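You operate a simulated robot arm through the tools that you are given. There is no shell and no other tool.

You run a simulated robot arm. Do the job below in one go: nothing can be reset, and whatever is moved stays where it is left.

Task
Add milk and a little salt to the eggs and whisk till frothy.
Fine: the milk from the measuring cup, spill none; cup and salt can go back, salt flap shut, whisk back on the bamboo board. Set down upright: salt can.

The check looks at the end state, three seconds after you hand in, the way a careful person would. Anything else that was tipped, shoved, dropped, spilled or broken makes it a failure.

Robot
A 6-joint arm with a two-finger gripper, fixed in place. Base frame: the origin is on the floor under the middle of its stand, x ahead of it, y to its left, z up. Readings come in mm, degrees, newtons and seconds.
It reaches about 1637 mm from its shoulder. Its first joint turns from -166.0 to 166.0 degrees. Payload 3.43 kg.
The TCP is the grasp point between the finger pads, 20 mm short of the fingertips. In the tool frame z runs along the fingers and y along their closing line. The gripper opens to 190 mm; its body begins 248 mm behind the TCP.
Orientation is told as [roll, pitch, yaw] about the base's x, y, z axes, in that order, counted from this pose: with the fingers straight down and closing along the base's y, the tool's x points along the base's -x, its y along +y and its z along -z.

Tools
- The arm moves only by the tool servo_tool. Its argument "deltas" is a list of rows, each a list of 7 numbers: the shift along the tool's x, y, z in mm, then the turn, a rotation vector about the tool's x, y, z in degrees, then the gripper command, from -1 (fully open) to 1 (shut), values between in proportion. In form: [[x, y, z, wx, wy, wz, gripper], ...]. A call has 1 to 20 rows; each row is the pose to reach, as a shift and turn from the pose commanded when the call began, along the tool's axes at that moment. Rows are played at 5 a second. More than 50 mm and 8.6 degrees between two rows, or a gripper value outside its range, and nothing of the call is played. Where a pose cannot be reached the arm comes as near as it can. A force on the tool above 40 N (or 10 N above the force at the start of the call, whichever is more), or a blocked arm, ends the call early, and 0.2 s more pass. The fingers move at their own pace (about 45 mm/s each) and stop on an object; they squeeze with about 27 N. The grip force told is the motor's: it shows also when the fingers shut on nothing. Time passes only in rows, and 0.2 s behind the last, so rows that repeat a pose let the fingers close. The reply holds the time, the measured pose of the TCP, the force on the tool along the base axes, the opening and the grip force, in the units named above and with some noise, with the torque about the TCP (base axes, N m) and any sound that the robot's microphone picked up.
- Cameras (640 x 400 px; columns grow to the right, rows downward): "scene" is fixed at [45.7, -500.8, 1460.1]; the picture's right is [0.56, -0.83, 0.00], its down [-0.30, -0.21, -0.93] and it looks along [0.77, 0.52, -0.37] (base axes); focal length 364 px, centre (320, 200). "wrist" rides on the gripper at [70, -8, -288] in the tool frame; the picture's right is [0.12, 0.99, 0.00], its down [-0.96, 0.12, -0.25] and it looks along [-0.25, 0.03, 0.97] (tool axes); focal length 261 px, centre (320, 200). There is no depth. A picture from a camera that has moved, and an enlarged one, comes with that camera's place and axes in the base frame and with its lens. The place of the scene camera against the robot may be out by one fixed shift of up to 25 mm in any direction.
- camera(camera): a new picture of that camera. The clock stands still meanwhile.
- move_column(by): slides the trunk up (or, below 0, down) by that many mm; the arm rides with it, the base frame stays. It gives what a move gives, with no picture.
- enlarge(camera, box): a new picture of the part [left, top, right, bottom] of that camera's present view, enlarged. The clock stands still meanwhile.
- close_job(): hands the job in; it is judged then, once.

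Places have to be worked out from the pictures, the camera data and where the tool is seen. Open the gripper and draw the arm clear of the work before you hand the job in, unless the task says otherwise.

The tools are called after "Emit:" by a JSON object that holds its "fn" and its "kwargs". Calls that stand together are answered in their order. servo_tool: Moves the arm, as the interface text tells. Its arguments: {"type":"object","properties":{"deltas":{"type":"array","items":{"type":"array","items":{"type":"number"}}}},"required":["deltas"]} The other tools are called the same way: move_column (by) moves the trunk up or down; camera (camera) takes a picture; enlarge (camera, box) takes an enlarged picture of a part of a camera's view; close_job () hands the job in.

At the start:

```text
time_s: 0.0
ee_pos: [567.6, -157.4, 1321.6]
orientation: [0.0, 0.0, 0.0]
wrist_force: [0.4, 0.1, 0.5]
torque: [-0.01, -0.02, -0.02]
width: 190.2
grasp_force: 0.0
trunk travel left (down, up): [-175.0, 65.0]
```

scene: 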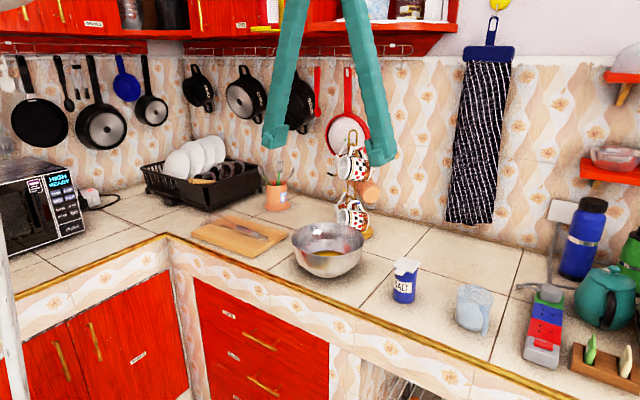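
wrist: 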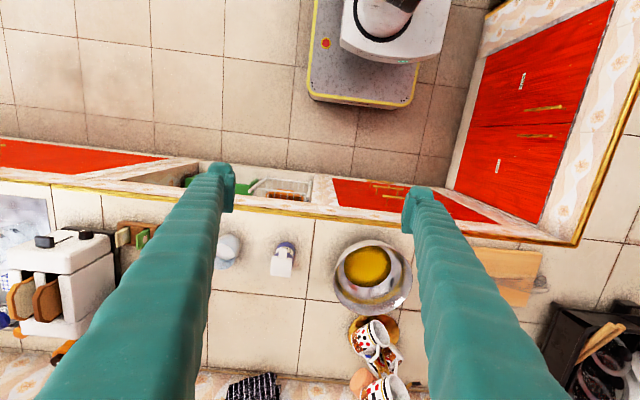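

I see the bowl with egg, the salt can, the measuring cup and a board with a whisk on it. I'll enlarge these areas to see details.

Emit:
{"fn": "enlarge", "kwargs": {"camera": "scene", "box": [360, 230, 520, 350]}}

Emit:
{"fn": "enlarge", "kwargs": {"camera": "scene", "box": [180, 180, 380, 300]}}

Emit:
{"fn": "enlarge", "kwargs": {"camera": "wrist", "box": [200, 200, 440, 350]}}

Emit:
{"fn": "enlarge", "kwargs": {"camera": "wrist", "box": [400, 220, 640, 370]}}

```text
3.33 times, centred on (440, 290) of scene
camera zoom: at [45.7, -500.8, 1460.1], right [0.56, -0.83, 0.0], down [-0.3, -0.21, -0.93], along [0.77, 0.52, -0.37], focal length 1215 px, centre (-80, -100)
```

zoom: 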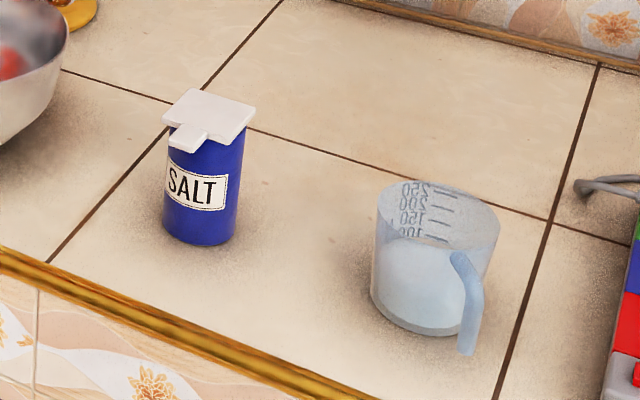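

```text
3.20 times, centred on (280, 240) of scene
camera zoom: at [45.7, -500.8, 1460.1], right [0.56, -0.83, 0.0], down [-0.3, -0.21, -0.93], along [0.77, 0.52, -0.37], focal length 1166 px, centre (448, 72)
```

zoom: 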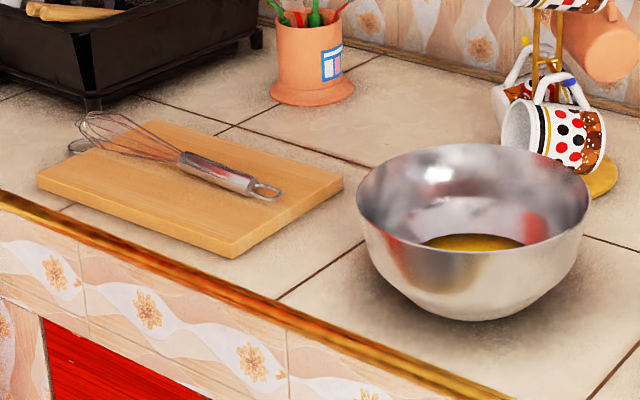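

```text
2.67 times, centred on (320, 275) of wrist
camera zoom: at [496.8, -166.9, 1609.5], right [-0.12, 0.99, 0.0], down [0.96, 0.12, 0.25], along [0.25, 0.03, -0.97], focal length 695 px, centre (320, 0)
```

zoom: 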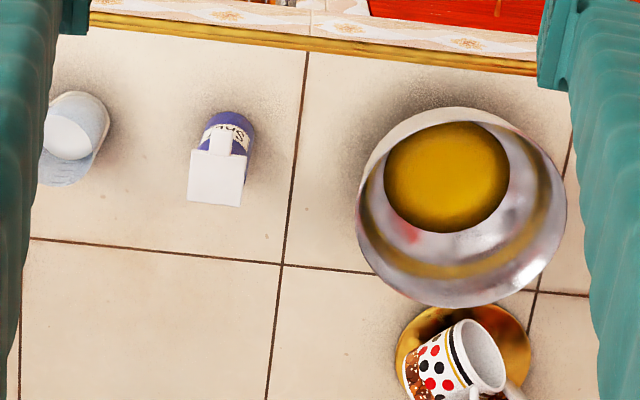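

```text
2.67 times, centred on (520, 295) of wrist
camera zoom: at [496.8, -166.9, 1609.5], right [-0.12, 0.99, 0.0], down [0.96, 0.12, 0.25], along [0.25, 0.03, -0.97], focal length 695 px, centre (-213, -53)
```

zoom: 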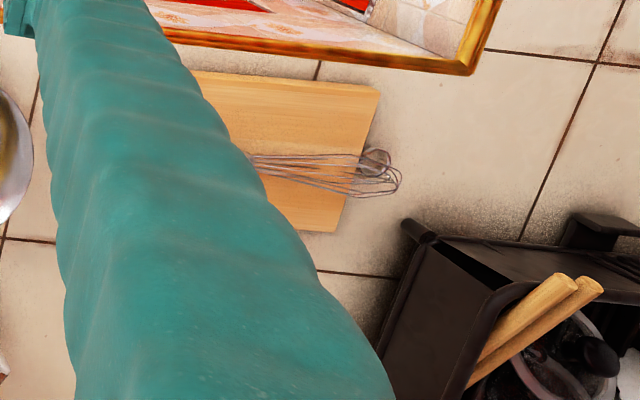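

The counter objects are roughly located by crossing the two views (bowl rim about (888,37,923), salt lid about (859,-230,960)). I'll move the wrist camera over the salt/cup side for a better look.

Emit:
{"fn": "servo_tool", "kwargs": {"deltas": [[-36, -26, 0, 0, 0, 0, -1], [-72, -52, 0, 0, 0, 0, -1], [-108, -78, 0, 0, 0, 0, -1], [-144, -104, 0, 0, 0, 0, -1], [-180, -130, 0, 0, 0, 0, -1], [-180, -130, 0, 0, 0, 0, -1]]}}

Emit:
{"fn": "camera", "kwargs": {"camera": "wrist"}}

Emit:
{"fn": "camera", "kwargs": {"camera": "scene"}}

```text
time_s: 1.4
ee_pos: [737.3, -281.5, 1298.3]
orientation: [-0.4, -0.6, 0.1]
wrist_force: [0.3, -1.1, -0.3]
torque: [0.07, 0.09, 0.0]
width: 190.1
grasp_force: 0.2
out of reach, approached as far as the arm can: row 4, 5, 6
trunk travel left (down, up): [-175.0, 65.0]
```

```text
taken
camera wrist: at [664.1, -290.3, 1585.5], right [-0.12, 0.99, -0.01], down [0.96, 0.12, 0.26], along [0.26, 0.03, -0.97], focal length 261 px, centre (320, 200)
```

wrist: 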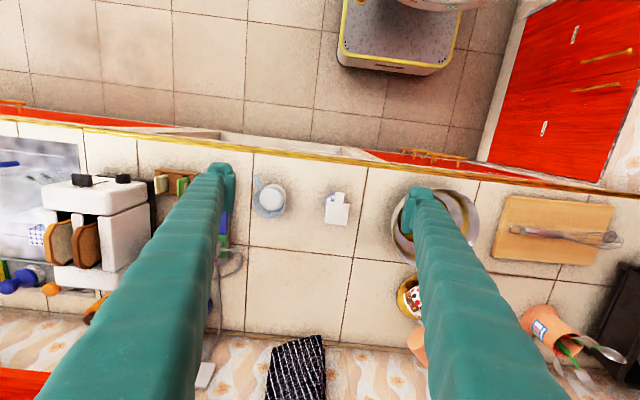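

```text
taken
```

scene: 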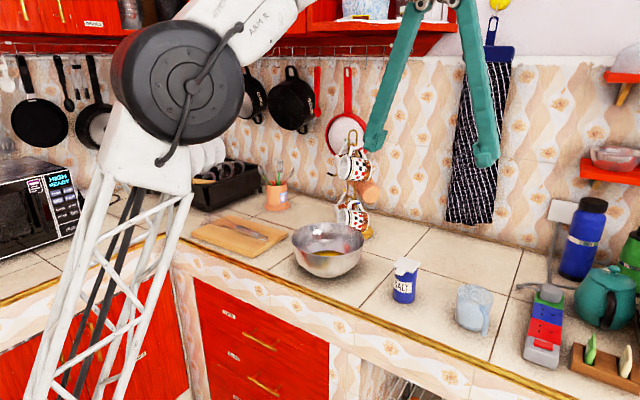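

The arm hit its reach limit at this height; lower should be fine. I'll enlarge the salt and cup from here.

Emit:
{"fn": "enlarge", "kwargs": {"camera": "wrist", "box": [232, 140, 392, 240]}}

Emit:
{"fn": "enlarge", "kwargs": {"camera": "wrist", "box": [380, 170, 640, 332]}}

```text
4.00 times, centred on (312, 190) of wrist
camera zoom: at [664.1, -290.3, 1585.5], right [-0.12, 0.99, -0.01], down [0.96, 0.12, 0.26], along [0.26, 0.03, -0.97], focal length 1043 px, centre (352, 240)
```

zoom: 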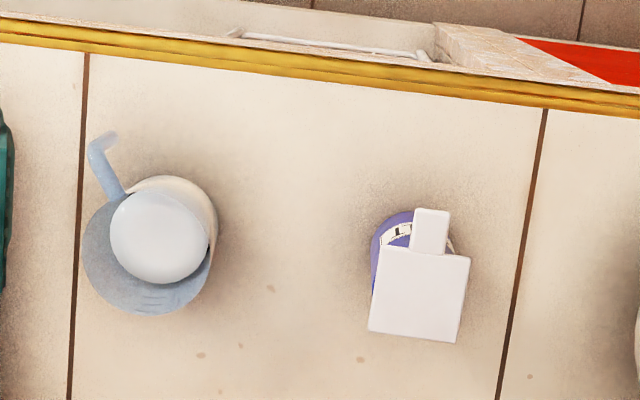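

```text
2.46 times, centred on (510, 251) of wrist
camera zoom: at [664.1, -290.3, 1585.5], right [-0.12, 0.99, -0.01], down [0.96, 0.12, 0.26], along [0.26, 0.03, -0.97], focal length 642 px, centre (-148, 74)
```

zoom: 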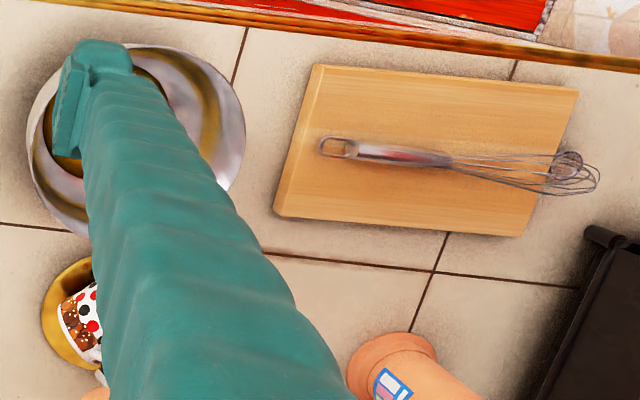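

Now I'll descend and correct the small tilt to see the salt can and cup up close.

Emit:
{"fn": "servo_tool", "kwargs": {"deltas": [[-5, 10, 45, -0.1, 0.2, 0, -1], [-10, 20, 90, -0.2, 0.3, 0, -1], [-15, 30, 135, -0.3, 0.5, 0, -1], [-20, 40, 180, -0.4, 0.6, 0.1, -1], [-20, 40, 180, -0.4, 0.6, 0.1, -1]]}}

Emit:
{"fn": "camera", "kwargs": {"camera": "wrist"}}

```text
time_s: 2.6
ee_pos: [757.2, -242.1, 1121.2]
orientation: [0.4, 0.7, -0.2]
wrist_force: [0.8, -0.4, -0.2]
torque: [0.03, -0.01, -0.04]
width: 190.1
grasp_force: 0.0
trunk travel left (down, up): [-175.0, 65.0]
```

```text
taken
camera wrist: at [690.1, -252.7, 1409.4], right [-0.12, 0.99, 0.01], down [0.96, 0.11, 0.24], along [0.24, 0.04, -0.97], focal length 261 px, centre (320, 200)
```

wrist: 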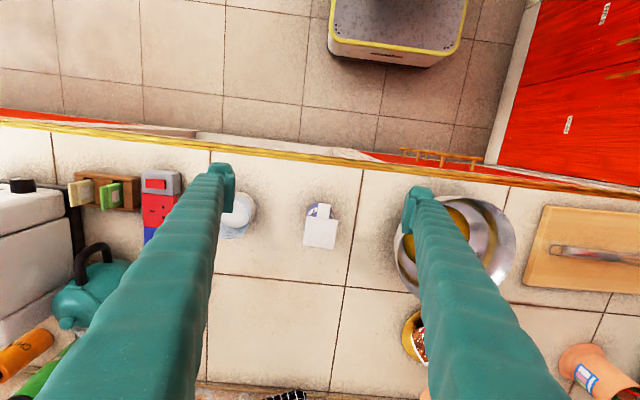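

Emit:
{"fn": "enlarge", "kwargs": {"camera": "wrist", "box": [272, 180, 368, 240]}}

Emit:
{"fn": "enlarge", "kwargs": {"camera": "scene", "box": [380, 250, 428, 310]}}

Emit:
{"fn": "enlarge", "kwargs": {"camera": "scene", "box": [444, 275, 508, 340]}}

```text
6.67 times, centred on (320, 210) of wrist
camera zoom: at [690.1, -252.7, 1409.4], right [-0.12, 0.99, 0.01], down [0.96, 0.11, 0.24], along [0.24, 0.04, -0.97], focal length 1738 px, centre (320, 133)
```

zoom: 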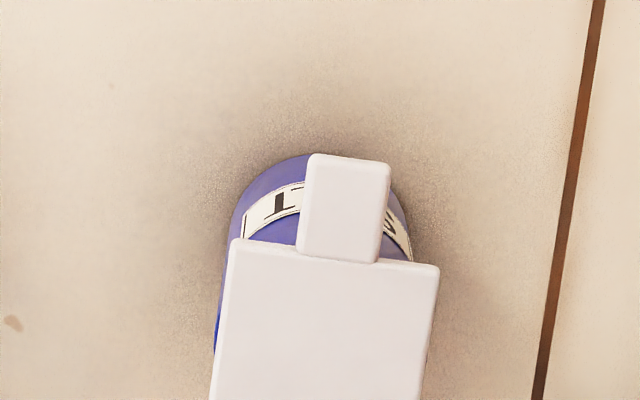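

```text
6.67 times, centred on (404, 280) of scene
camera zoom: at [45.7, -500.8, 1460.1], right [0.56, -0.83, 0.0], down [-0.3, -0.21, -0.93], along [0.77, 0.52, -0.37], focal length 2430 px, centre (-240, -333)
```

zoom: 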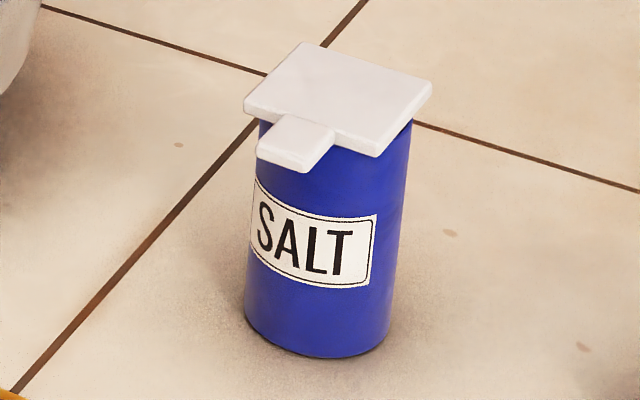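

```text
6.15 times, centred on (476, 308) of scene
camera zoom: at [45.7, -500.8, 1460.1], right [0.56, -0.83, 0.0], down [-0.3, -0.21, -0.93], along [0.77, 0.52, -0.37], focal length 2243 px, centre (-640, -462)
```

zoom: 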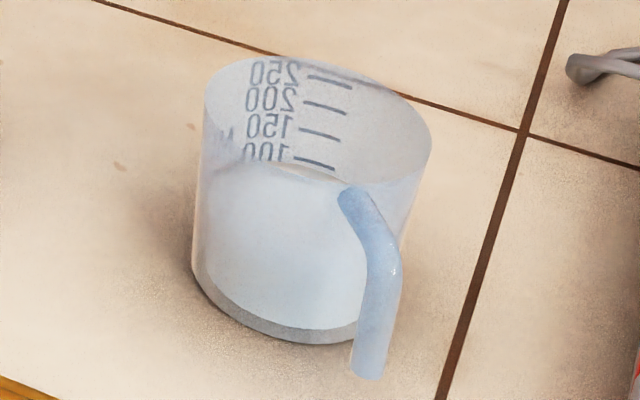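

Salt lid centre triangulates to about (856,-227,978). I'll now slide over to the bowl with the tilt corrected to measure it.

Emit:
{"fn": "servo_tool", "kwargs": {"deltas": [[0, 45, 0, 0.2, -0.3, -0.1, -1], [0, 90, 0, 0.4, -0.6, -0.2, -1], [0, 135, 0, 0.4, -0.6, -0.2, -1], [0, 180, 0, 0.4, -0.6, -0.2, -1], [0, 225, 0, 0.4, -0.6, -0.2, -1], [0, 262, 0, 0.4, -0.6, -0.2, -1], [0, 262, 0, 0.4, -0.6, -0.2, -1]]}}

Emit:
{"fn": "camera", "kwargs": {"camera": "wrist"}}

Emit:
{"fn": "camera", "kwargs": {"camera": "scene"}}

```text
time_s: 4.2
ee_pos: [758.9, 21.4, 1121.8]
orientation: [0.0, 0.0, 0.0]
wrist_force: [-1.0, 0.3, -0.1]
torque: [0.0, -0.03, -0.01]
width: 190.1
grasp_force: 0.0
trunk travel left (down, up): [-175.0, 65.0]
```

```text
taken
camera wrist: at [688.4, 11.7, 1409.7], right [-0.12, 0.99, 0.0], down [0.96, 0.12, 0.25], along [0.25, 0.03, -0.97], focal length 261 px, centre (320, 200)
```

wrist: 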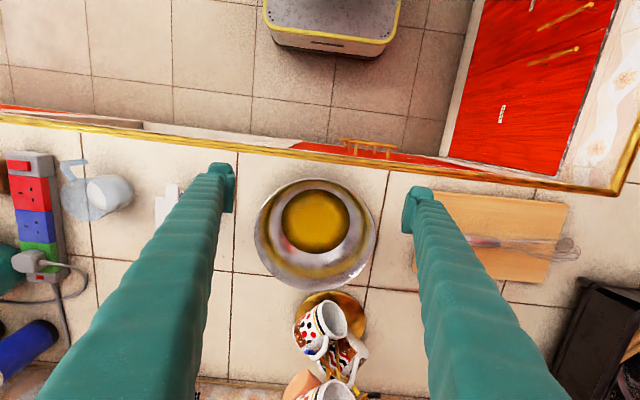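

```text
taken
```

scene: 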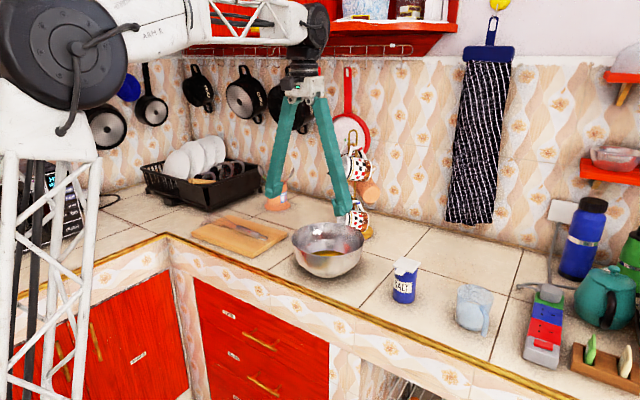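

Emit:
{"fn": "enlarge", "kwargs": {"camera": "wrist", "box": [240, 160, 400, 300]}}

Emit:
{"fn": "enlarge", "kwargs": {"camera": "wrist", "box": [420, 170, 620, 295]}}

Emit:
{"fn": "enlarge", "kwargs": {"camera": "wrist", "box": [40, 130, 200, 230]}}

```text
2.86 times, centred on (320, 230) of wrist
camera zoom: at [688.4, 11.7, 1409.7], right [-0.12, 0.99, 0.0], down [0.96, 0.12, 0.25], along [0.25, 0.03, -0.97], focal length 745 px, centre (320, 114)
```

zoom: 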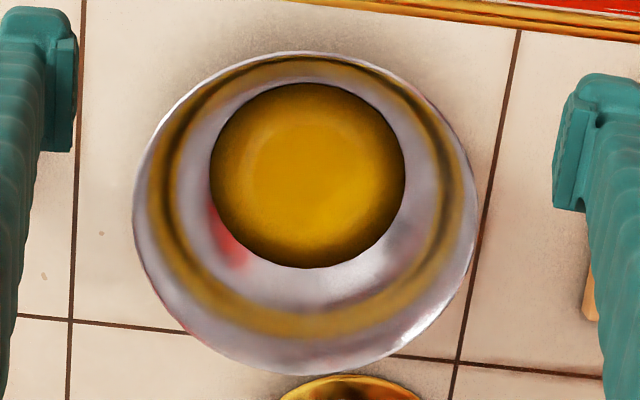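

```text
3.20 times, centred on (520, 232) of wrist
camera zoom: at [688.4, 11.7, 1409.7], right [-0.12, 0.99, 0.0], down [0.96, 0.12, 0.25], along [0.25, 0.03, -0.97], focal length 834 px, centre (-320, 96)
```

zoom: 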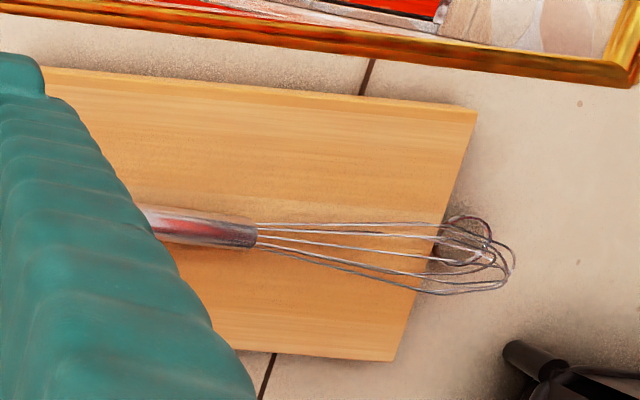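

```text
4.00 times, centred on (120, 180) of wrist
camera zoom: at [688.4, 11.7, 1409.7], right [-0.12, 0.99, 0.0], down [0.96, 0.12, 0.25], along [0.25, 0.03, -0.97], focal length 1043 px, centre (1120, 280)
```

zoom: 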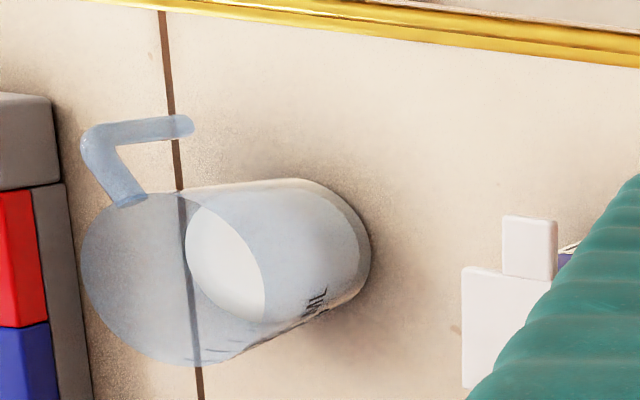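

Using the tile joints in two views, the counter is at z≈861. I'll move over to the whisk side for a look at the board and a sideways baseline on the bowl.

Emit:
{"fn": "servo_tool", "kwargs": {"deltas": [[0, 45, 0, 0, 0, 0, -1], [0, 90, 0, 0, 0, 0, -1], [0, 135, 0, 0, 0, 0, -1], [0, 180, 0, 0, 0, 0, -1], [0, 220, 0, 0, 0, 0, -1], [0, 220, 0, 0, 0, 0, -1]]}}

Emit:
{"fn": "camera", "kwargs": {"camera": "wrist"}}

Emit:
{"fn": "enlarge", "kwargs": {"camera": "wrist", "box": [230, 150, 410, 270]}}

Emit:
{"fn": "enlarge", "kwargs": {"camera": "wrist", "box": [80, 130, 260, 270]}}

```text
time_s: 5.6
ee_pos: [758.6, 241.4, 1120.3]
orientation: [0.0, 0.0, 0.1]
wrist_force: [-0.1, -0.7, -0.9]
torque: [-0.01, 0.01, 0.0]
width: 189.8
grasp_force: 0.0
trunk travel left (down, up): [-175.0, 65.0]
```

```text
taken
camera wrist: at [687.3, 232.0, 1408.5], right [-0.12, 0.99, 0.0], down [0.96, 0.12, 0.25], along [0.25, 0.03, -0.97], focal length 261 px, centre (320, 200)
```

wrist: 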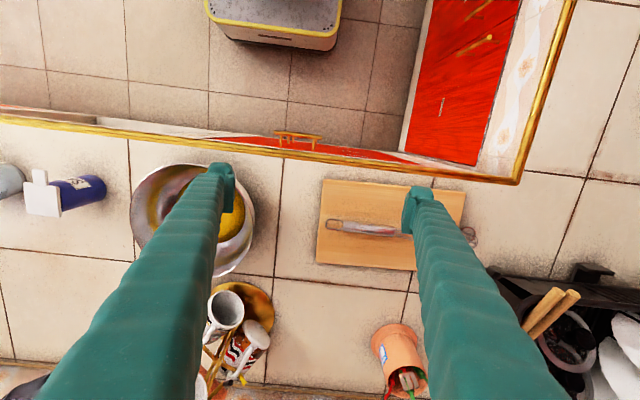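

```text
3.33 times, centred on (320, 210) of wrist
camera zoom: at [687.3, 232.0, 1408.5], right [-0.12, 0.99, 0.0], down [0.96, 0.12, 0.25], along [0.25, 0.03, -0.97], focal length 869 px, centre (320, 167)
```

zoom: 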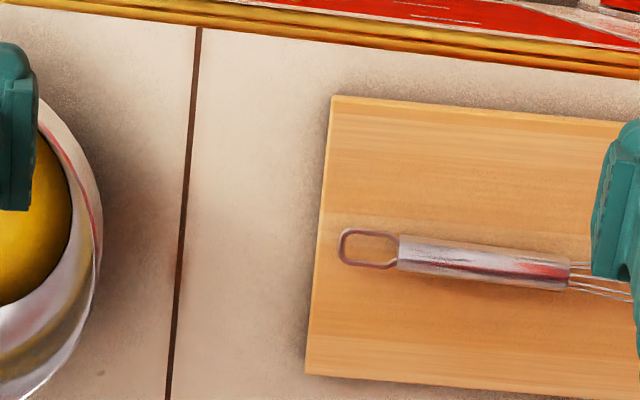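

```text
2.86 times, centred on (170, 200) of wrist
camera zoom: at [687.3, 232.0, 1408.5], right [-0.12, 0.99, 0.0], down [0.96, 0.12, 0.25], along [0.25, 0.03, -0.97], focal length 745 px, centre (749, 200)
```

zoom: 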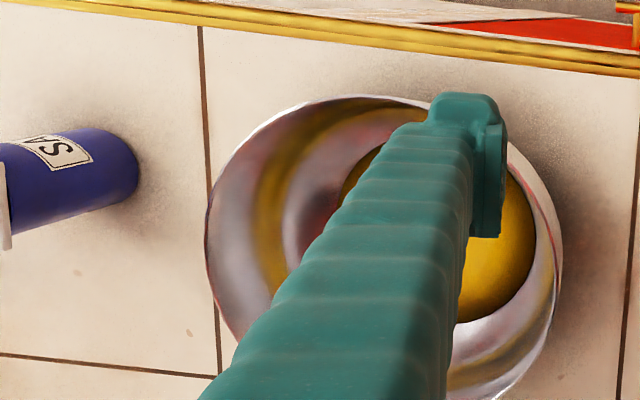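

Bowl: centre ≈(873,24), rim z≈968, radius ≈109. Whisk: handle from y≈304 to 414 at x≈870, wires out to y≈597. Next I go back toward the cup to measure it and the salt can at zero tilt.

Emit:
{"fn": "servo_tool", "kwargs": {"deltas": [[0, -48, 0, 0, 0, 0, -1], [0, -96, 0, 0, 0, 0, -1], [0, -144, 0, 0, 0, 0, -1], [0, -192, 0, 0, 0, 0, -1], [0, -240, 0, 0, 0, 0, -1], [0, -288, 0, 0, 0, 0, -1], [0, -336, 0, 0, 0, 0, -1], [0, -384, 0, 0, 0, 0, -1], [0, -432, 0, 0, 0, 0, -1], [0, -480, 0, 0, 0, 0, -1], [0, -528, 0, 0, 0, 0, -1], [0, -531, 0, 0, 0, 0, -1]]}}

Emit:
{"fn": "camera", "kwargs": {"camera": "wrist"}}

Emit:
{"fn": "enlarge", "kwargs": {"camera": "wrist", "box": [236, 150, 396, 250]}}

```text
time_s: 8.2
ee_pos: [758.1, -293.0, 1119.0]
orientation: [0.0, 0.0, 0.1]
wrist_force: [0.6, -0.1, -0.2]
torque: [0.0, -0.01, -0.02]
width: 189.8
grasp_force: 0.1
trunk travel left (down, up): [-175.0, 65.0]
```

```text
taken
camera wrist: at [687.8, -302.0, 1407.5], right [-0.12, 0.99, 0.0], down [0.96, 0.12, 0.25], along [0.25, 0.03, -0.97], focal length 261 px, centre (320, 200)
```

wrist: 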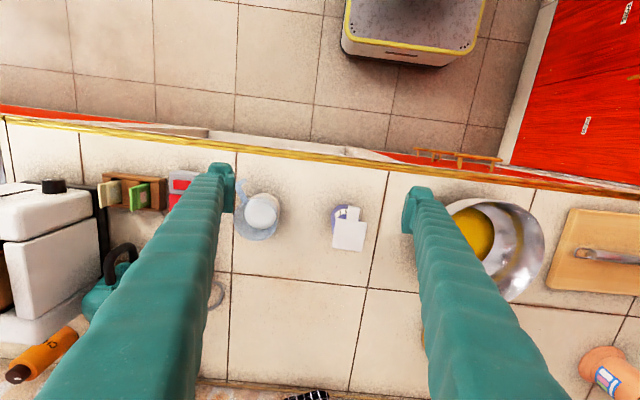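

```text
4.00 times, centred on (316, 200) of wrist
camera zoom: at [687.8, -302.0, 1407.5], right [-0.12, 0.99, 0.0], down [0.96, 0.12, 0.25], along [0.25, 0.03, -0.97], focal length 1043 px, centre (336, 200)
```

zoom: 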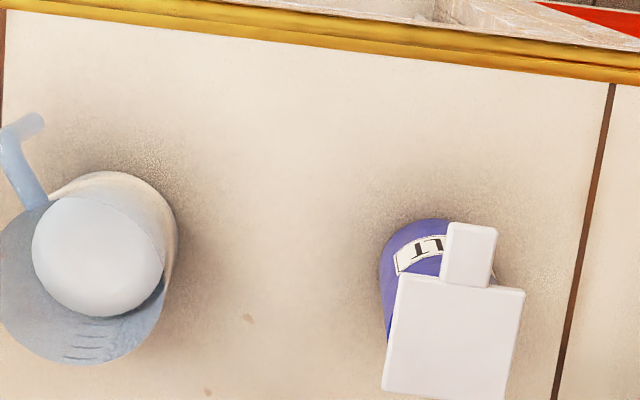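

Cup: centre ≈(857,-400), rim z≈952, rim radius ≈38, handle post at (798,-440). Salt can: centre ≈(855,-229), lid top z≈974, tab toward the robot to x≈802. I'll look at the fingertips to learn their width.

Emit:
{"fn": "enlarge", "kwargs": {"camera": "wrist", "box": [180, 140, 300, 260]}}

Emit:
{"fn": "enlarge", "kwargs": {"camera": "scene", "box": [300, 0, 540, 240]}}

```text
3.33 times, centred on (240, 200) of wrist
camera zoom: at [687.8, -302.0, 1407.5], right [-0.12, 0.99, 0.0], down [0.96, 0.12, 0.25], along [0.25, 0.03, -0.97], focal length 869 px, centre (587, 200)
```

zoom: 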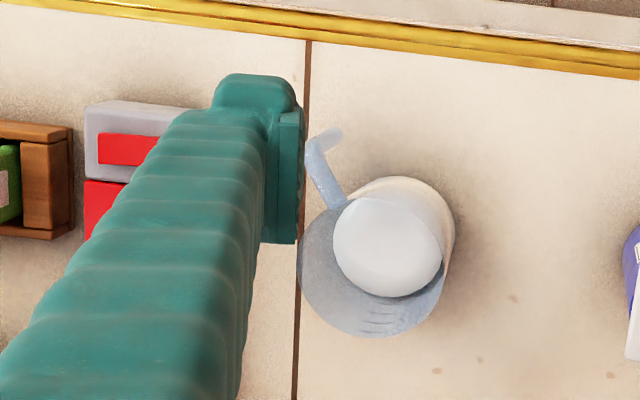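

```text
1.67 times, centred on (420, 120) of scene
camera zoom: at [45.7, -500.8, 1460.1], right [0.56, -0.83, 0.0], down [-0.3, -0.21, -0.93], along [0.77, 0.52, -0.37], focal length 608 px, centre (153, 333)
```

zoom: 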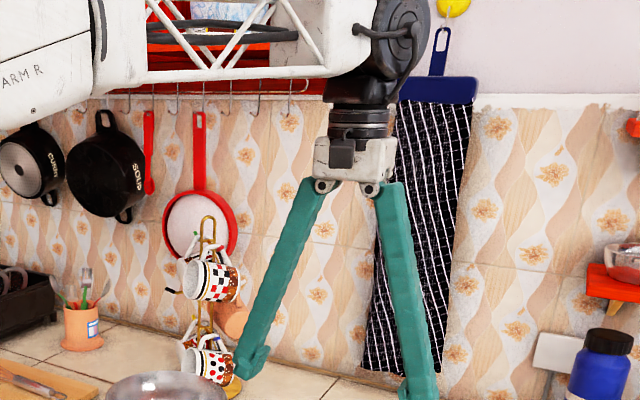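

Fingers are about 35 mm wide. The power strip to the right of the cup may limit the approach, so I'll shift right to see it and the area in front of the cup.

Emit:
{"fn": "servo_tool", "kwargs": {"deltas": [[0, -45, 0, 0, 0, 0, -1], [0, -90, 0, 0, 0, 0, -1], [0, -135, 0, 0, 0, 0, -1], [0, -170, 0, 0, 0, 0, -1], [0, -170, 0, 0, 0, 0, -1]]}}

Emit:
{"fn": "camera", "kwargs": {"camera": "wrist"}}

Emit:
{"fn": "enlarge", "kwargs": {"camera": "wrist", "box": [220, 120, 430, 260]}}

Emit:
{"fn": "enlarge", "kwargs": {"camera": "scene", "box": [430, 260, 640, 400]}}

```text
time_s: 9.4
ee_pos: [759.3, -464.4, 1118.2]
orientation: [0.0, 0.1, 0.2]
wrist_force: [-0.6, 0.1, -0.9]
torque: [0.02, 0.0, -0.01]
width: 190.2
grasp_force: 0.2
trunk travel left (down, up): [-175.0, 65.0]
```

```text
taken
camera wrist: at [688.3, -473.2, 1406.2], right [-0.12, 0.99, 0.0], down [0.96, 0.12, 0.25], along [0.25, 0.03, -0.97], focal length 261 px, centre (320, 200)
```

wrist: 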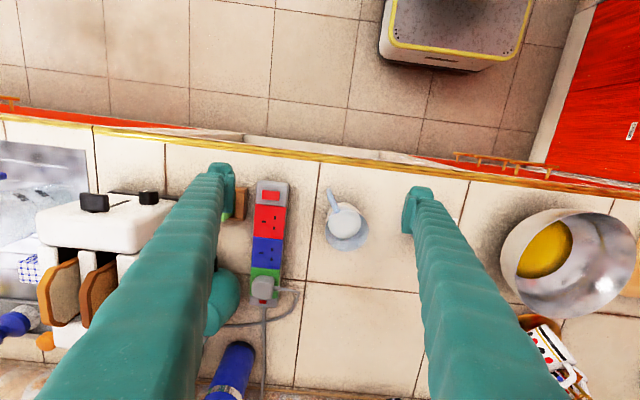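

```text
2.86 times, centred on (325, 190) of wrist
camera zoom: at [688.3, -473.2, 1406.2], right [-0.12, 0.99, 0.0], down [0.96, 0.12, 0.25], along [0.25, 0.03, -0.97], focal length 745 px, centre (306, 229)
```

zoom: 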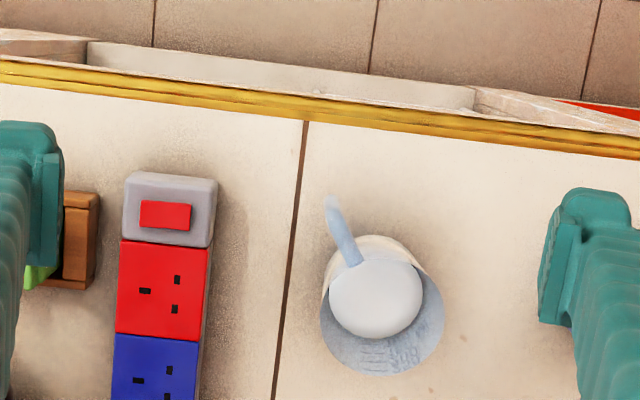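

```text
2.86 times, centred on (535, 330) of scene
camera zoom: at [45.7, -500.8, 1460.1], right [0.56, -0.83, 0.0], down [-0.3, -0.21, -0.93], along [0.77, 0.52, -0.37], focal length 1042 px, centre (-294, -171)
```

zoom: 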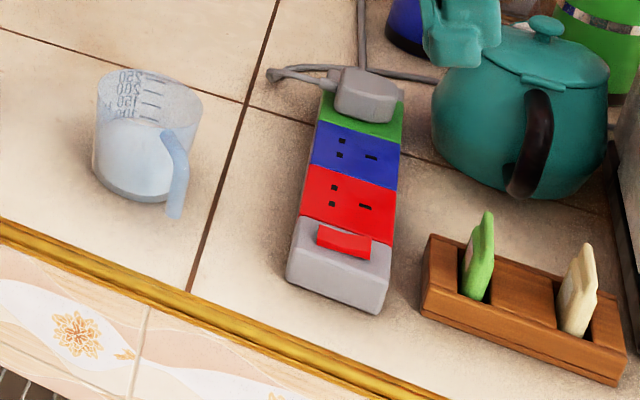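

The strip's near edge is at y≈-520, leaving room. I'll turn the hand to yaw 20° and partially close it, backing off a little, before pitching it forward for a side grasp of the cup with the handle between the fingers.

Emit:
{"fn": "servo_tool", "kwargs": {"deltas": [[20, 0, 0, 0, 0, -7, -0.5], [40, 0, 0, 0, 0, -14, -0.3], [60, 0, 0, 0, 0, -20, -0.16], [60, 0, 0, 0, 0, -20, -0.16], [60, 0, 0, 0, 0, -20, -0.16]]}}

Emit:
{"fn": "servo_tool", "kwargs": {"deltas": [[0, 0, 0, 0, -8, 0, -0.16], [0, 0, 0, 0, -16, 0, -0.16], [0, 0, 0, 0, -24, 0, -0.16], [0, 0, 0, 0, -32, 0, -0.16], [0, 0, 0, 0, -40, 0, -0.16], [0, 0, 0, 0, -40, 0, -0.16]]}}

Emit:
{"fn": "camera", "kwargs": {"camera": "scene"}}

```text
time_s: 10.6
ee_pos: [700.4, -463.0, 1121.5]
orientation: [0.0, -0.1, 20.0]
wrist_force: [0.4, 0.7, -0.1]
torque: [0.01, -0.02, -0.02]
width: 110.2
grasp_force: 0.0
trunk travel left (down, up): [-175.0, 65.0]
```

```text
time_s: 12.0
ee_pos: [699.8, -464.5, 1120.9]
orientation: [-0.1, -40.1, 20.1]
wrist_force: [0.3, -0.3, -0.2]
torque: [-0.01, 0.03, -0.01]
width: 110.3
grasp_force: 0.1
trunk travel left (down, up): [-175.0, 65.0]
```

```text
taken
```

scene: 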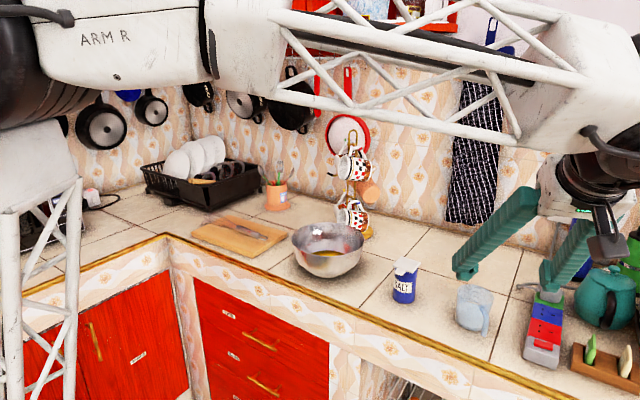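

The pitching works. I continue to pitch -75 (fingers 15° below horizontal).

Emit:
{"fn": "servo_tool", "kwargs": {"deltas": [[0, 0, 0, 0, -8, 0, -0.16], [0, 0, 0, 0, -16, 0, -0.16], [0, 0, 0, 0, -24, 0, -0.16], [0, 0, 0, 0, -30, 0, -0.16], [0, 0, 0, 0, -35, 0, -0.16], [0, 0, 0, 0, -35, 0, -0.16]]}}

Emit:
{"fn": "camera", "kwargs": {"camera": "scene"}}

Emit:
{"fn": "camera", "kwargs": {"camera": "wrist"}}

```text
time_s: 13.4
ee_pos: [699.7, -464.8, 1120.4]
orientation: [-0.1, -75.2, 20.1]
wrist_force: [-0.2, -0.4, -0.8]
torque: [0.0, 0.03, -0.01]
width: 110.3
grasp_force: 0.1
trunk travel left (down, up): [-175.0, 65.0]
```

```text
taken
```

scene: 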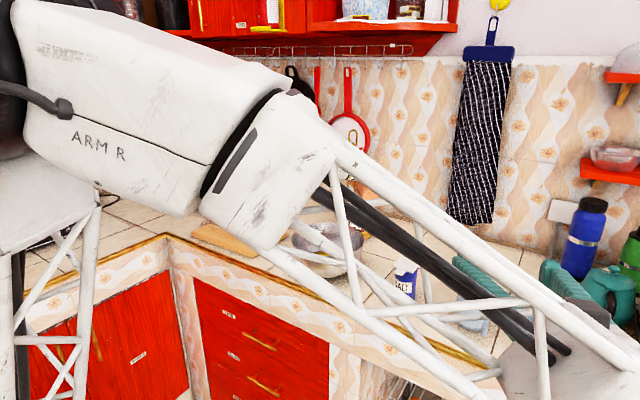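

```text
taken
camera wrist: at [424.3, -573.5, 1126.9], right [-0.37, 0.92, -0.12], down [-0.03, 0.11, 0.99], along [0.93, 0.37, -0.01], focal length 261 px, centre (320, 200)
```

wrist: 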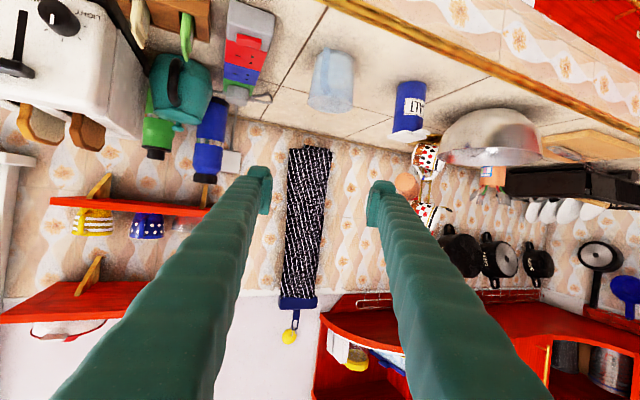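

The hand is horizontal-ish and the view is upside down (camera under the hand). I now lower to a pre-grasp 140 mm short of the cup.

Emit:
{"fn": "servo_tool", "kwargs": {"deltas": [[33, 1, 16, 0, 0, 0, -0.16], [66, 2, 32, 0, 0, 0, -0.16], [99, 3, 48, 0, 0, 0, -0.16], [132, 4.5, 64, 0, 0, 0, -0.16], [165, 5.7, 79.4, 0, 0, 0, -0.16], [165, 5.7, 79.4, 0, 0, 0, -0.16]]}}

Emit:
{"fn": "camera", "kwargs": {"camera": "wrist"}}

```text
time_s: 14.8
ee_pos: [731.6, -444.0, 940.6]
orientation: [0.0, -75.0, 20.0]
wrist_force: [-0.4, -0.8, 0.6]
torque: [0.0, 0.0, 0.0]
width: 110.2
grasp_force: 0.0
trunk travel left (down, up): [-175.0, 65.0]
```

```text
taken
camera wrist: at [455.3, -554.9, 946.8], right [-0.37, 0.92, -0.12], down [-0.03, 0.11, 0.99], along [0.93, 0.37, -0.01], focal length 261 px, centre (320, 200)
```

wrist: 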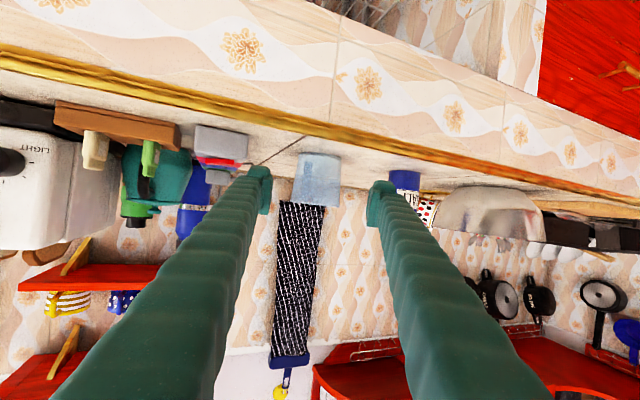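

Emit:
{"fn": "enlarge", "kwargs": {"camera": "wrist", "box": [250, 110, 390, 240]}}

```text
3.08 times, centred on (320, 175) of wrist
camera zoom: at [455.3, -554.9, 946.8], right [-0.37, 0.92, -0.12], down [-0.03, 0.11, 0.99], along [0.93, 0.37, -0.01], focal length 802 px, centre (320, 277)
```

zoom: 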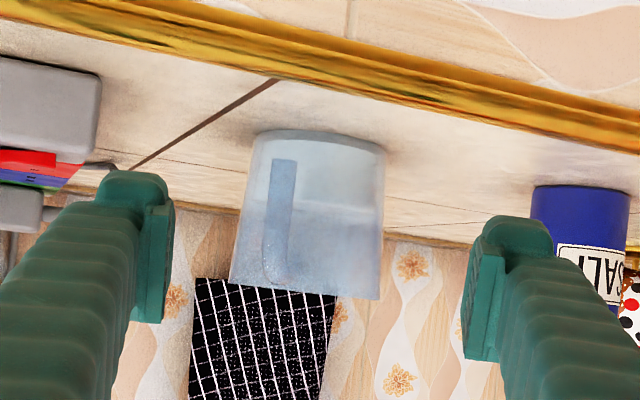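

The cup sits about 3 mm off the finger centreline, with the handle inside the channel. I advance 137 mm with a 3 mm shift; the fingers stay open for now.

Emit:
{"fn": "servo_tool", "kwargs": {"deltas": [[0, -3, 30, 0, 0, 0, -0.16], [0, -3, 60, 0, 0, 0, -0.16], [0, -3, 90, 0, 0, 0, -0.16], [0, -3, 115, 0, 0, 0, -0.16], [0, -3, 137, 0, 0, 0, -0.16], [0, -3, 137, 0, 0, 0, -0.16]]}}

Emit:
{"fn": "enlarge", "kwargs": {"camera": "wrist", "box": [230, 110, 410, 260]}}

```text
time_s: 16.2
ee_pos: [854.6, -403.3, 904.5]
orientation: [0.0, -75.0, 19.9]
wrist_force: [0.7, -0.6, 0.5]
torque: [0.04, 0.02, -0.03]
width: 110.3
grasp_force: 0.0
trunk travel left (down, up): [-175.0, 65.0]
```

```text
2.67 times, centred on (320, 185) of wrist
camera zoom: at [580.7, -513.3, 911.3], right [-0.37, 0.92, -0.11], down [-0.03, 0.11, 0.99], along [0.93, 0.37, -0.01], focal length 695 px, centre (320, 240)
```

zoom: 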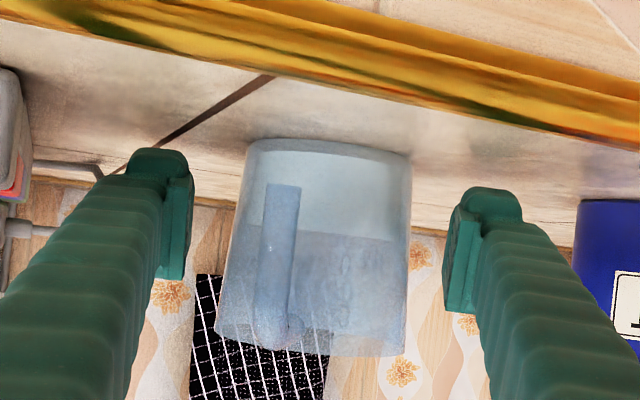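

The cup is centred between the pads at mid height. I close the fingers.

Emit:
{"fn": "servo_tool", "kwargs": {"deltas": [[0, 0, 0, 0, 0, 0, 0.2], [0, 0, 0, 0, 0, 0, 0.3], [0, 0, 0, 0, 0, 0, 0.6], [0, 0, 0, 0, 0, 0, 1], [0, 0, 0, 0, 0, 0, 1], [0, 0, 0, 0, 0, 0, 1]]}}

Emit:
{"fn": "enlarge", "kwargs": {"camera": "wrist", "box": [230, 110, 410, 260]}}

```text
time_s: 17.6
ee_pos: [856.0, -403.1, 904.3]
orientation: [0.0, -75.0, 20.0]
wrist_force: [-0.2, -0.3, 1.3]
torque: [-0.07, -0.07, -0.02]
width: 75.1
grasp_force: 27.5
trunk travel left (down, up): [-175.0, 65.0]
```

```text
2.67 times, centred on (320, 185) of wrist
camera zoom: at [580.6, -513.3, 911.4], right [-0.37, 0.92, -0.11], down [-0.03, 0.11, 0.99], along [0.93, 0.37, -0.01], focal length 695 px, centre (320, 240)
```

zoom: 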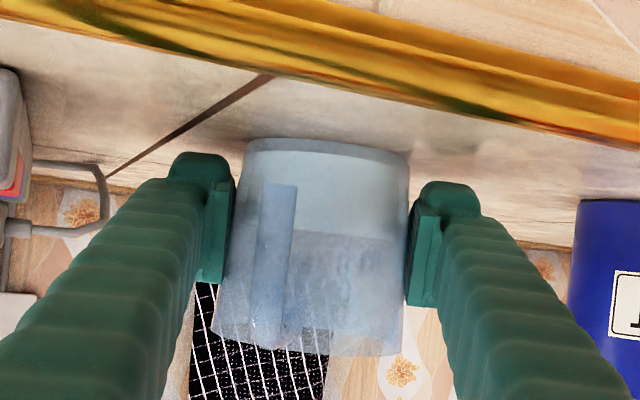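

Gripped firmly at 75 mm. I lift the cup slowly straight up by 160 mm.

Emit:
{"fn": "servo_tool", "kwargs": {"deltas": [[-3, 0, -0.8, 0, 0, 0, 1], [-10, 0, -2.7, 0, 0, 0, 1], [-24, 0, -6.4, 0, 0, 0, 1], [-42, 0, -11.3, 0, 0, 0, 1], [-60, 0, -16.1, 0, 0, 0, 1], [-80, 0, -21.4, 0, 0, 0, 1], [-100, 0, -26.8, 0, 0, 0, 1], [-120, 0, -32.2, 0, 0, 0, 1], [-136, 0, -36.4, 0, 0, 0, 1], [-148, 0, -39.7, 0, 0, 0, 1], [-154.5, 0, -41.4, 0, 0, 0, 1], [-154.5, 0, -41.4, 0, 0, 0, 1]]}}

Emit:
{"fn": "camera", "kwargs": {"camera": "wrist"}}

Emit:
{"fn": "camera", "kwargs": {"camera": "scene"}}

```text
time_s: 20.2
ee_pos: [853.8, -403.9, 1065.2]
orientation: [0.0, -75.0, 20.1]
wrist_force: [-0.9, 0.1, -2.0]
torque: [0.01, 0.01, 0.0]
width: 73.7
grasp_force: 26.7
trunk travel left (down, up): [-175.0, 65.0]
```

```text
taken
camera wrist: at [578.9, -514.1, 1072.3], right [-0.37, 0.92, -0.12], down [-0.03, 0.11, 0.99], along [0.93, 0.37, -0.01], focal length 261 px, centre (320, 200)
```

wrist: 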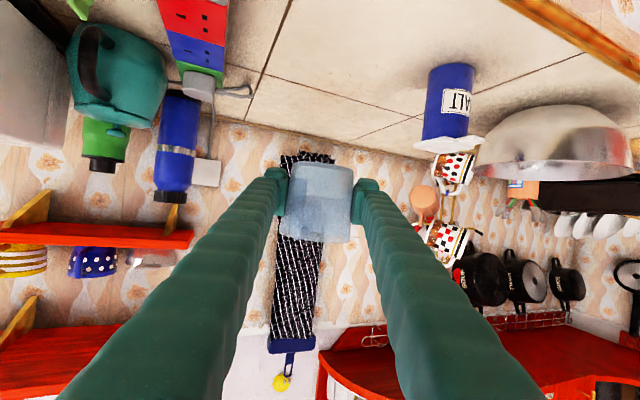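

```text
taken
```

scene: 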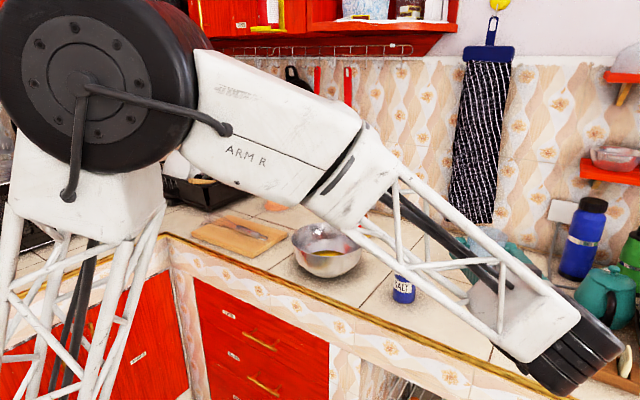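

The cup is lifted (about 2 N) and level. I now carry it sideways to the bowl.

Emit:
{"fn": "servo_tool", "kwargs": {"deltas": [[-0.4, 3.3, 1.5, 0, 0, 0, 1], [-1.6, 13, 6, 0, 0, 0, 1], [-3.6, 30, 13.5, 0, 0, 0, 1], [-6.4, 53, 24, 0, 0, 0, 1], [-9.5, 79, 35.6, 0, 0, 0, 1], [-12.7, 105, 47.4, 0, 0, 0, 1], [-15.9, 131, 59.2, 0, 0, 0, 1], [-19, 157, 71, 0, 0, 0, 1], [-22.2, 184, 83, 0, 0, 0, 1], [-25.4, 210, 95, 0, 0, 0, 1], [-28.6, 236, 106.6, 0, 0, 0, 1], [-31.4, 260, 117.4, 0, 0, 0, 1], [-34.2, 282, 127.4, 0, 0, 0, 1], [-36.5, 301, 136, 0, 0, 0, 1], [-38.2, 316, 142.8, 0, 0, 0, 1], [-39.3, 325, 146.8, 0, 0, 0, 1], [-39.7, 328.3, 148.3, 0, 0, 0, 1], [-39.7, 328.3, 148.3, 0, 0, 0, 1]]}}

Emit:
{"fn": "camera", "kwargs": {"camera": "wrist"}}

Emit:
{"fn": "camera", "kwargs": {"camera": "scene"}}

```text
time_s: 24.0
ee_pos: [886.9, -42.6, 1064.9]
orientation: [0.1, -75.0, 20.1]
wrist_force: [0.7, -0.4, -1.9]
torque: [0.0, 0.0, 0.0]
width: 73.0
grasp_force: 26.9
trunk travel left (down, up): [-175.0, 65.0]
```

```text
taken
camera wrist: at [610.5, -152.3, 1072.0], right [-0.37, 0.92, -0.12], down [-0.03, 0.11, 0.99], along [0.93, 0.37, -0.01], focal length 261 px, centre (320, 200)
```

wrist: 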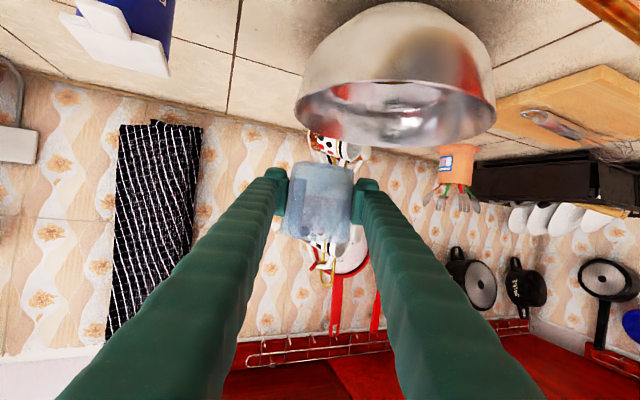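

```text
taken
```

scene: 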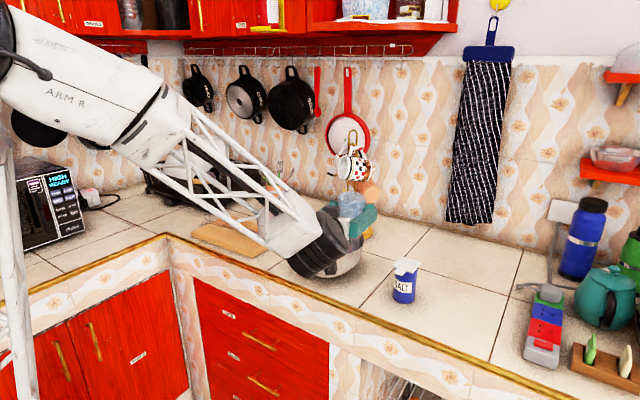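

The bowl position checks out in this view, and the cup lip will fall near the bowl centre. I start rolling the cup toward +y, first to 42°, before milk can reach the lip.

Emit:
{"fn": "servo_tool", "kwargs": {"deltas": [[0, 0, 0, 0, 0, -3, 1], [0, 0, 0, 0, 0, -8, 1], [0, 0, 0, 0, 0, -13, 1], [0, 0, 0, 0, 0, -18, 1], [0, 0, 0, 0, 0, -23, 1], [0, 0, 0, 0, 0, -28, 1], [0, 0, 0, 0, 0, -33, 1], [0, 0, 0, 0, 0, -38, 1], [0, 0, 0, 0, 0, -42, 1], [0, 0, 0, 0, 0, -42, 1]]}}

Emit:
{"fn": "camera", "kwargs": {"camera": "wrist"}}

Emit:
{"fn": "enlarge", "kwargs": {"camera": "scene", "box": [270, 150, 430, 290]}}

```text
time_s: 26.2
ee_pos: [888.2, -49.1, 1091.3]
orientation: [-65.6, -46.3, 92.8]
wrist_force: [0.5, 0.6, -2.7]
torque: [0.01, 0.01, 0.02]
width: 73.3
grasp_force: 26.9
out of reach, approached as far as the arm can: row 8, 9, 10
trunk travel left (down, up): [-175.0, 65.0]
```

```text
taken
camera wrist: at [635.9, -201.6, 1127.2], right [-0.44, 0.55, -0.71], down [-0.3, 0.65, 0.69], along [0.85, 0.52, -0.12], focal length 261 px, centre (320, 200)
```

wrist: 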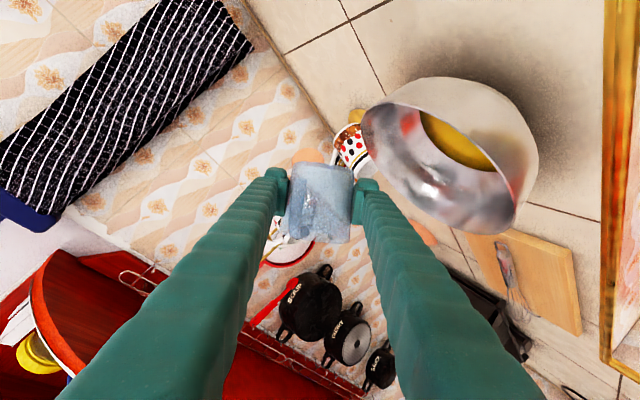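

```text
2.86 times, centred on (350, 220) of scene
camera zoom: at [45.7, -500.8, 1460.1], right [0.56, -0.83, 0.0], down [-0.3, -0.21, -0.93], along [0.77, 0.52, -0.37], focal length 1042 px, centre (234, 143)
```

zoom: 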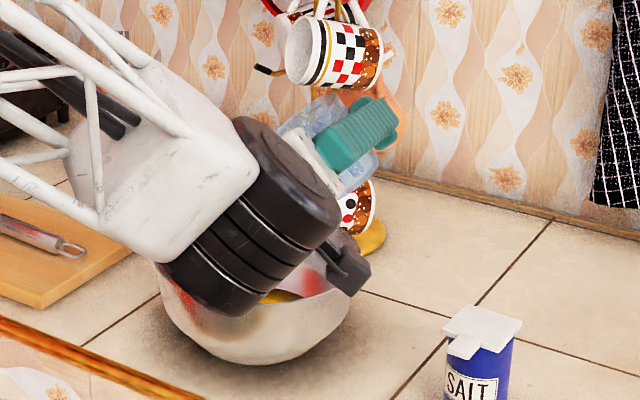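

The roll stopped near 40° because the arm is at a limit in this direction (cup still upright enough, no milk out). I'll roll back to level and try the opposite roll direction instead, pouring from the bowl's far-left side.

Emit:
{"fn": "servo_tool", "kwargs": {"deltas": [[1.5, 2.1, 0.9, 0.1, -0.2, 4, 1], [4.2, 6.2, 2.5, 0.4, -0.5, 12, 1], [7, 10.3, 4.2, 0.7, -0.8, 20, 1], [9.8, 14.4, 5.9, 0.9, -1.1, 28, 1], [12.6, 18.6, 7.6, 1.2, -1.4, 36, 1], [14.5, 21.3, 8.7, 1.4, -1.57, 41.2, 1], [14.5, 21.3, 8.7, 1.4, -1.57, 41.2, 1]]}}

```text
time_s: 27.8
ee_pos: [885.0, -42.3, 1064.4]
orientation: [-4.0, -77.0, 23.4]
wrist_force: [0.7, 0.3, -1.4]
torque: [0.0, 0.03, -0.03]
width: 73.0
grasp_force: 27.0
trunk travel left (down, up): [-175.0, 65.0]
```

Orientation is nearly restored (2° tilt). I shift the cup to the +y side of the bowl while correcting that, so the lip will again land over the centre with the opposite roll.

Emit:
{"fn": "servo_tool", "kwargs": {"deltas": [[-0.4, 10, 1, 0, 0.2, 0.1, 1], [-1.2, 30, 3, -0.2, 0.5, 0.2, 1], [-2, 52, 5.2, -0.3, 0.8, 0.3, 1], [-2.9, 75, 7.5, -0.4, 1.2, 0.4, 1], [-3.8, 98, 9.8, -0.5, 1.5, 0.5, 1], [-4.6, 118, 11.8, -0.6, 1.8, 0.6, 1], [-5.1, 130, 13, -0.7, 2, 0.75, 1], [-5.2, 133.2, 13.4, -0.7, 2, 0.75, 1], [-5.2, 133.2, 13.4, -0.7, 2, 0.75, 1]]}}

Emit:
{"fn": "camera", "kwargs": {"camera": "wrist"}}

```text
time_s: 29.8
ee_pos: [855.3, 87.1, 1065.0]
orientation: [-0.1, -74.9, 20.2]
wrist_force: [-0.2, -0.2, -1.5]
torque: [-0.01, -0.03, 0.02]
width: 72.8
grasp_force: 27.4
trunk travel left (down, up): [-175.0, 65.0]
```

```text
taken
camera wrist: at [579.4, -22.5, 1071.0], right [-0.37, 0.92, -0.12], down [-0.03, 0.11, 0.99], along [0.93, 0.37, -0.01], focal length 261 px, centre (320, 200)
```

wrist: 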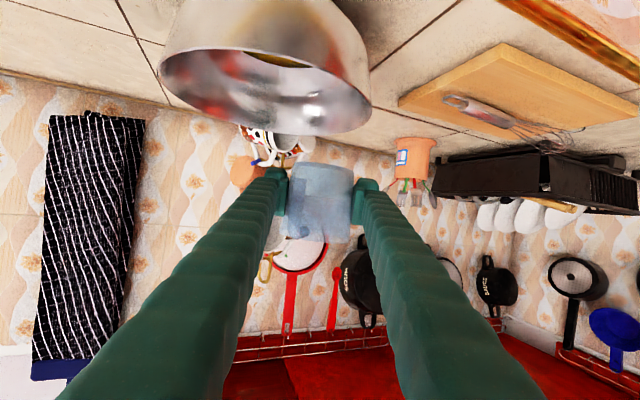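

Level again at (855,87,1065). I try the positive roll up to 42°, still short of pouring.

Emit:
{"fn": "servo_tool", "kwargs": {"deltas": [[0, 0, 0, 0, 0, 3, 1], [0, 0, 0, 0, 0, 8, 1], [0, 0, 0, 0, 0, 13, 1], [0, 0, 0, 0, 0, 18, 1], [0, 0, 0, 0, 0, 23, 1], [0, 0, 0, 0, 0, 28, 1], [0, 0, 0, 0, 0, 33, 1], [0, 0, 0, 0, 0, 38, 1], [0, 0, 0, 0, 0, 42, 1], [0, 0, 0, 0, 0, 42, 1]]}}

Emit:
{"fn": "camera", "kwargs": {"camera": "wrist"}}

Emit:
{"fn": "enlarge", "kwargs": {"camera": "scene", "box": [250, 150, 410, 290]}}

```text
time_s: 32.0
ee_pos: [854.6, 85.5, 1063.1]
orientation: [68.1, -45.8, -53.8]
wrist_force: [-0.8, -0.3, -1.5]
torque: [0.06, 0.03, 0.02]
width: 73.1
grasp_force: 26.4
trunk travel left (down, up): [-175.0, 65.0]
```

```text
taken
camera wrist: at [565.1, 24.2, 1082.5], right [-0.14, 0.82, 0.56], down [0.16, -0.54, 0.83], along [0.98, 0.21, -0.06], focal length 261 px, centre (320, 200)
```

wrist: 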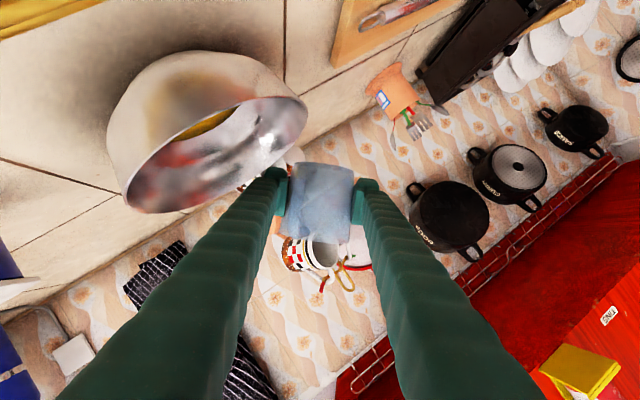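

```text
2.86 times, centred on (330, 220) of scene
camera zoom: at [45.7, -500.8, 1460.1], right [0.56, -0.83, 0.0], down [-0.3, -0.21, -0.93], along [0.77, 0.52, -0.37], focal length 1042 px, centre (291, 143)
```

zoom: 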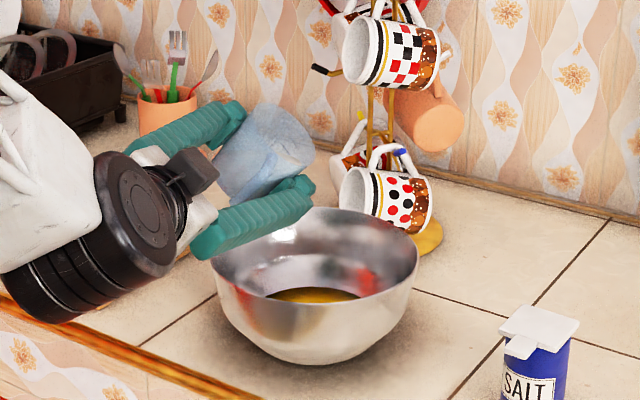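

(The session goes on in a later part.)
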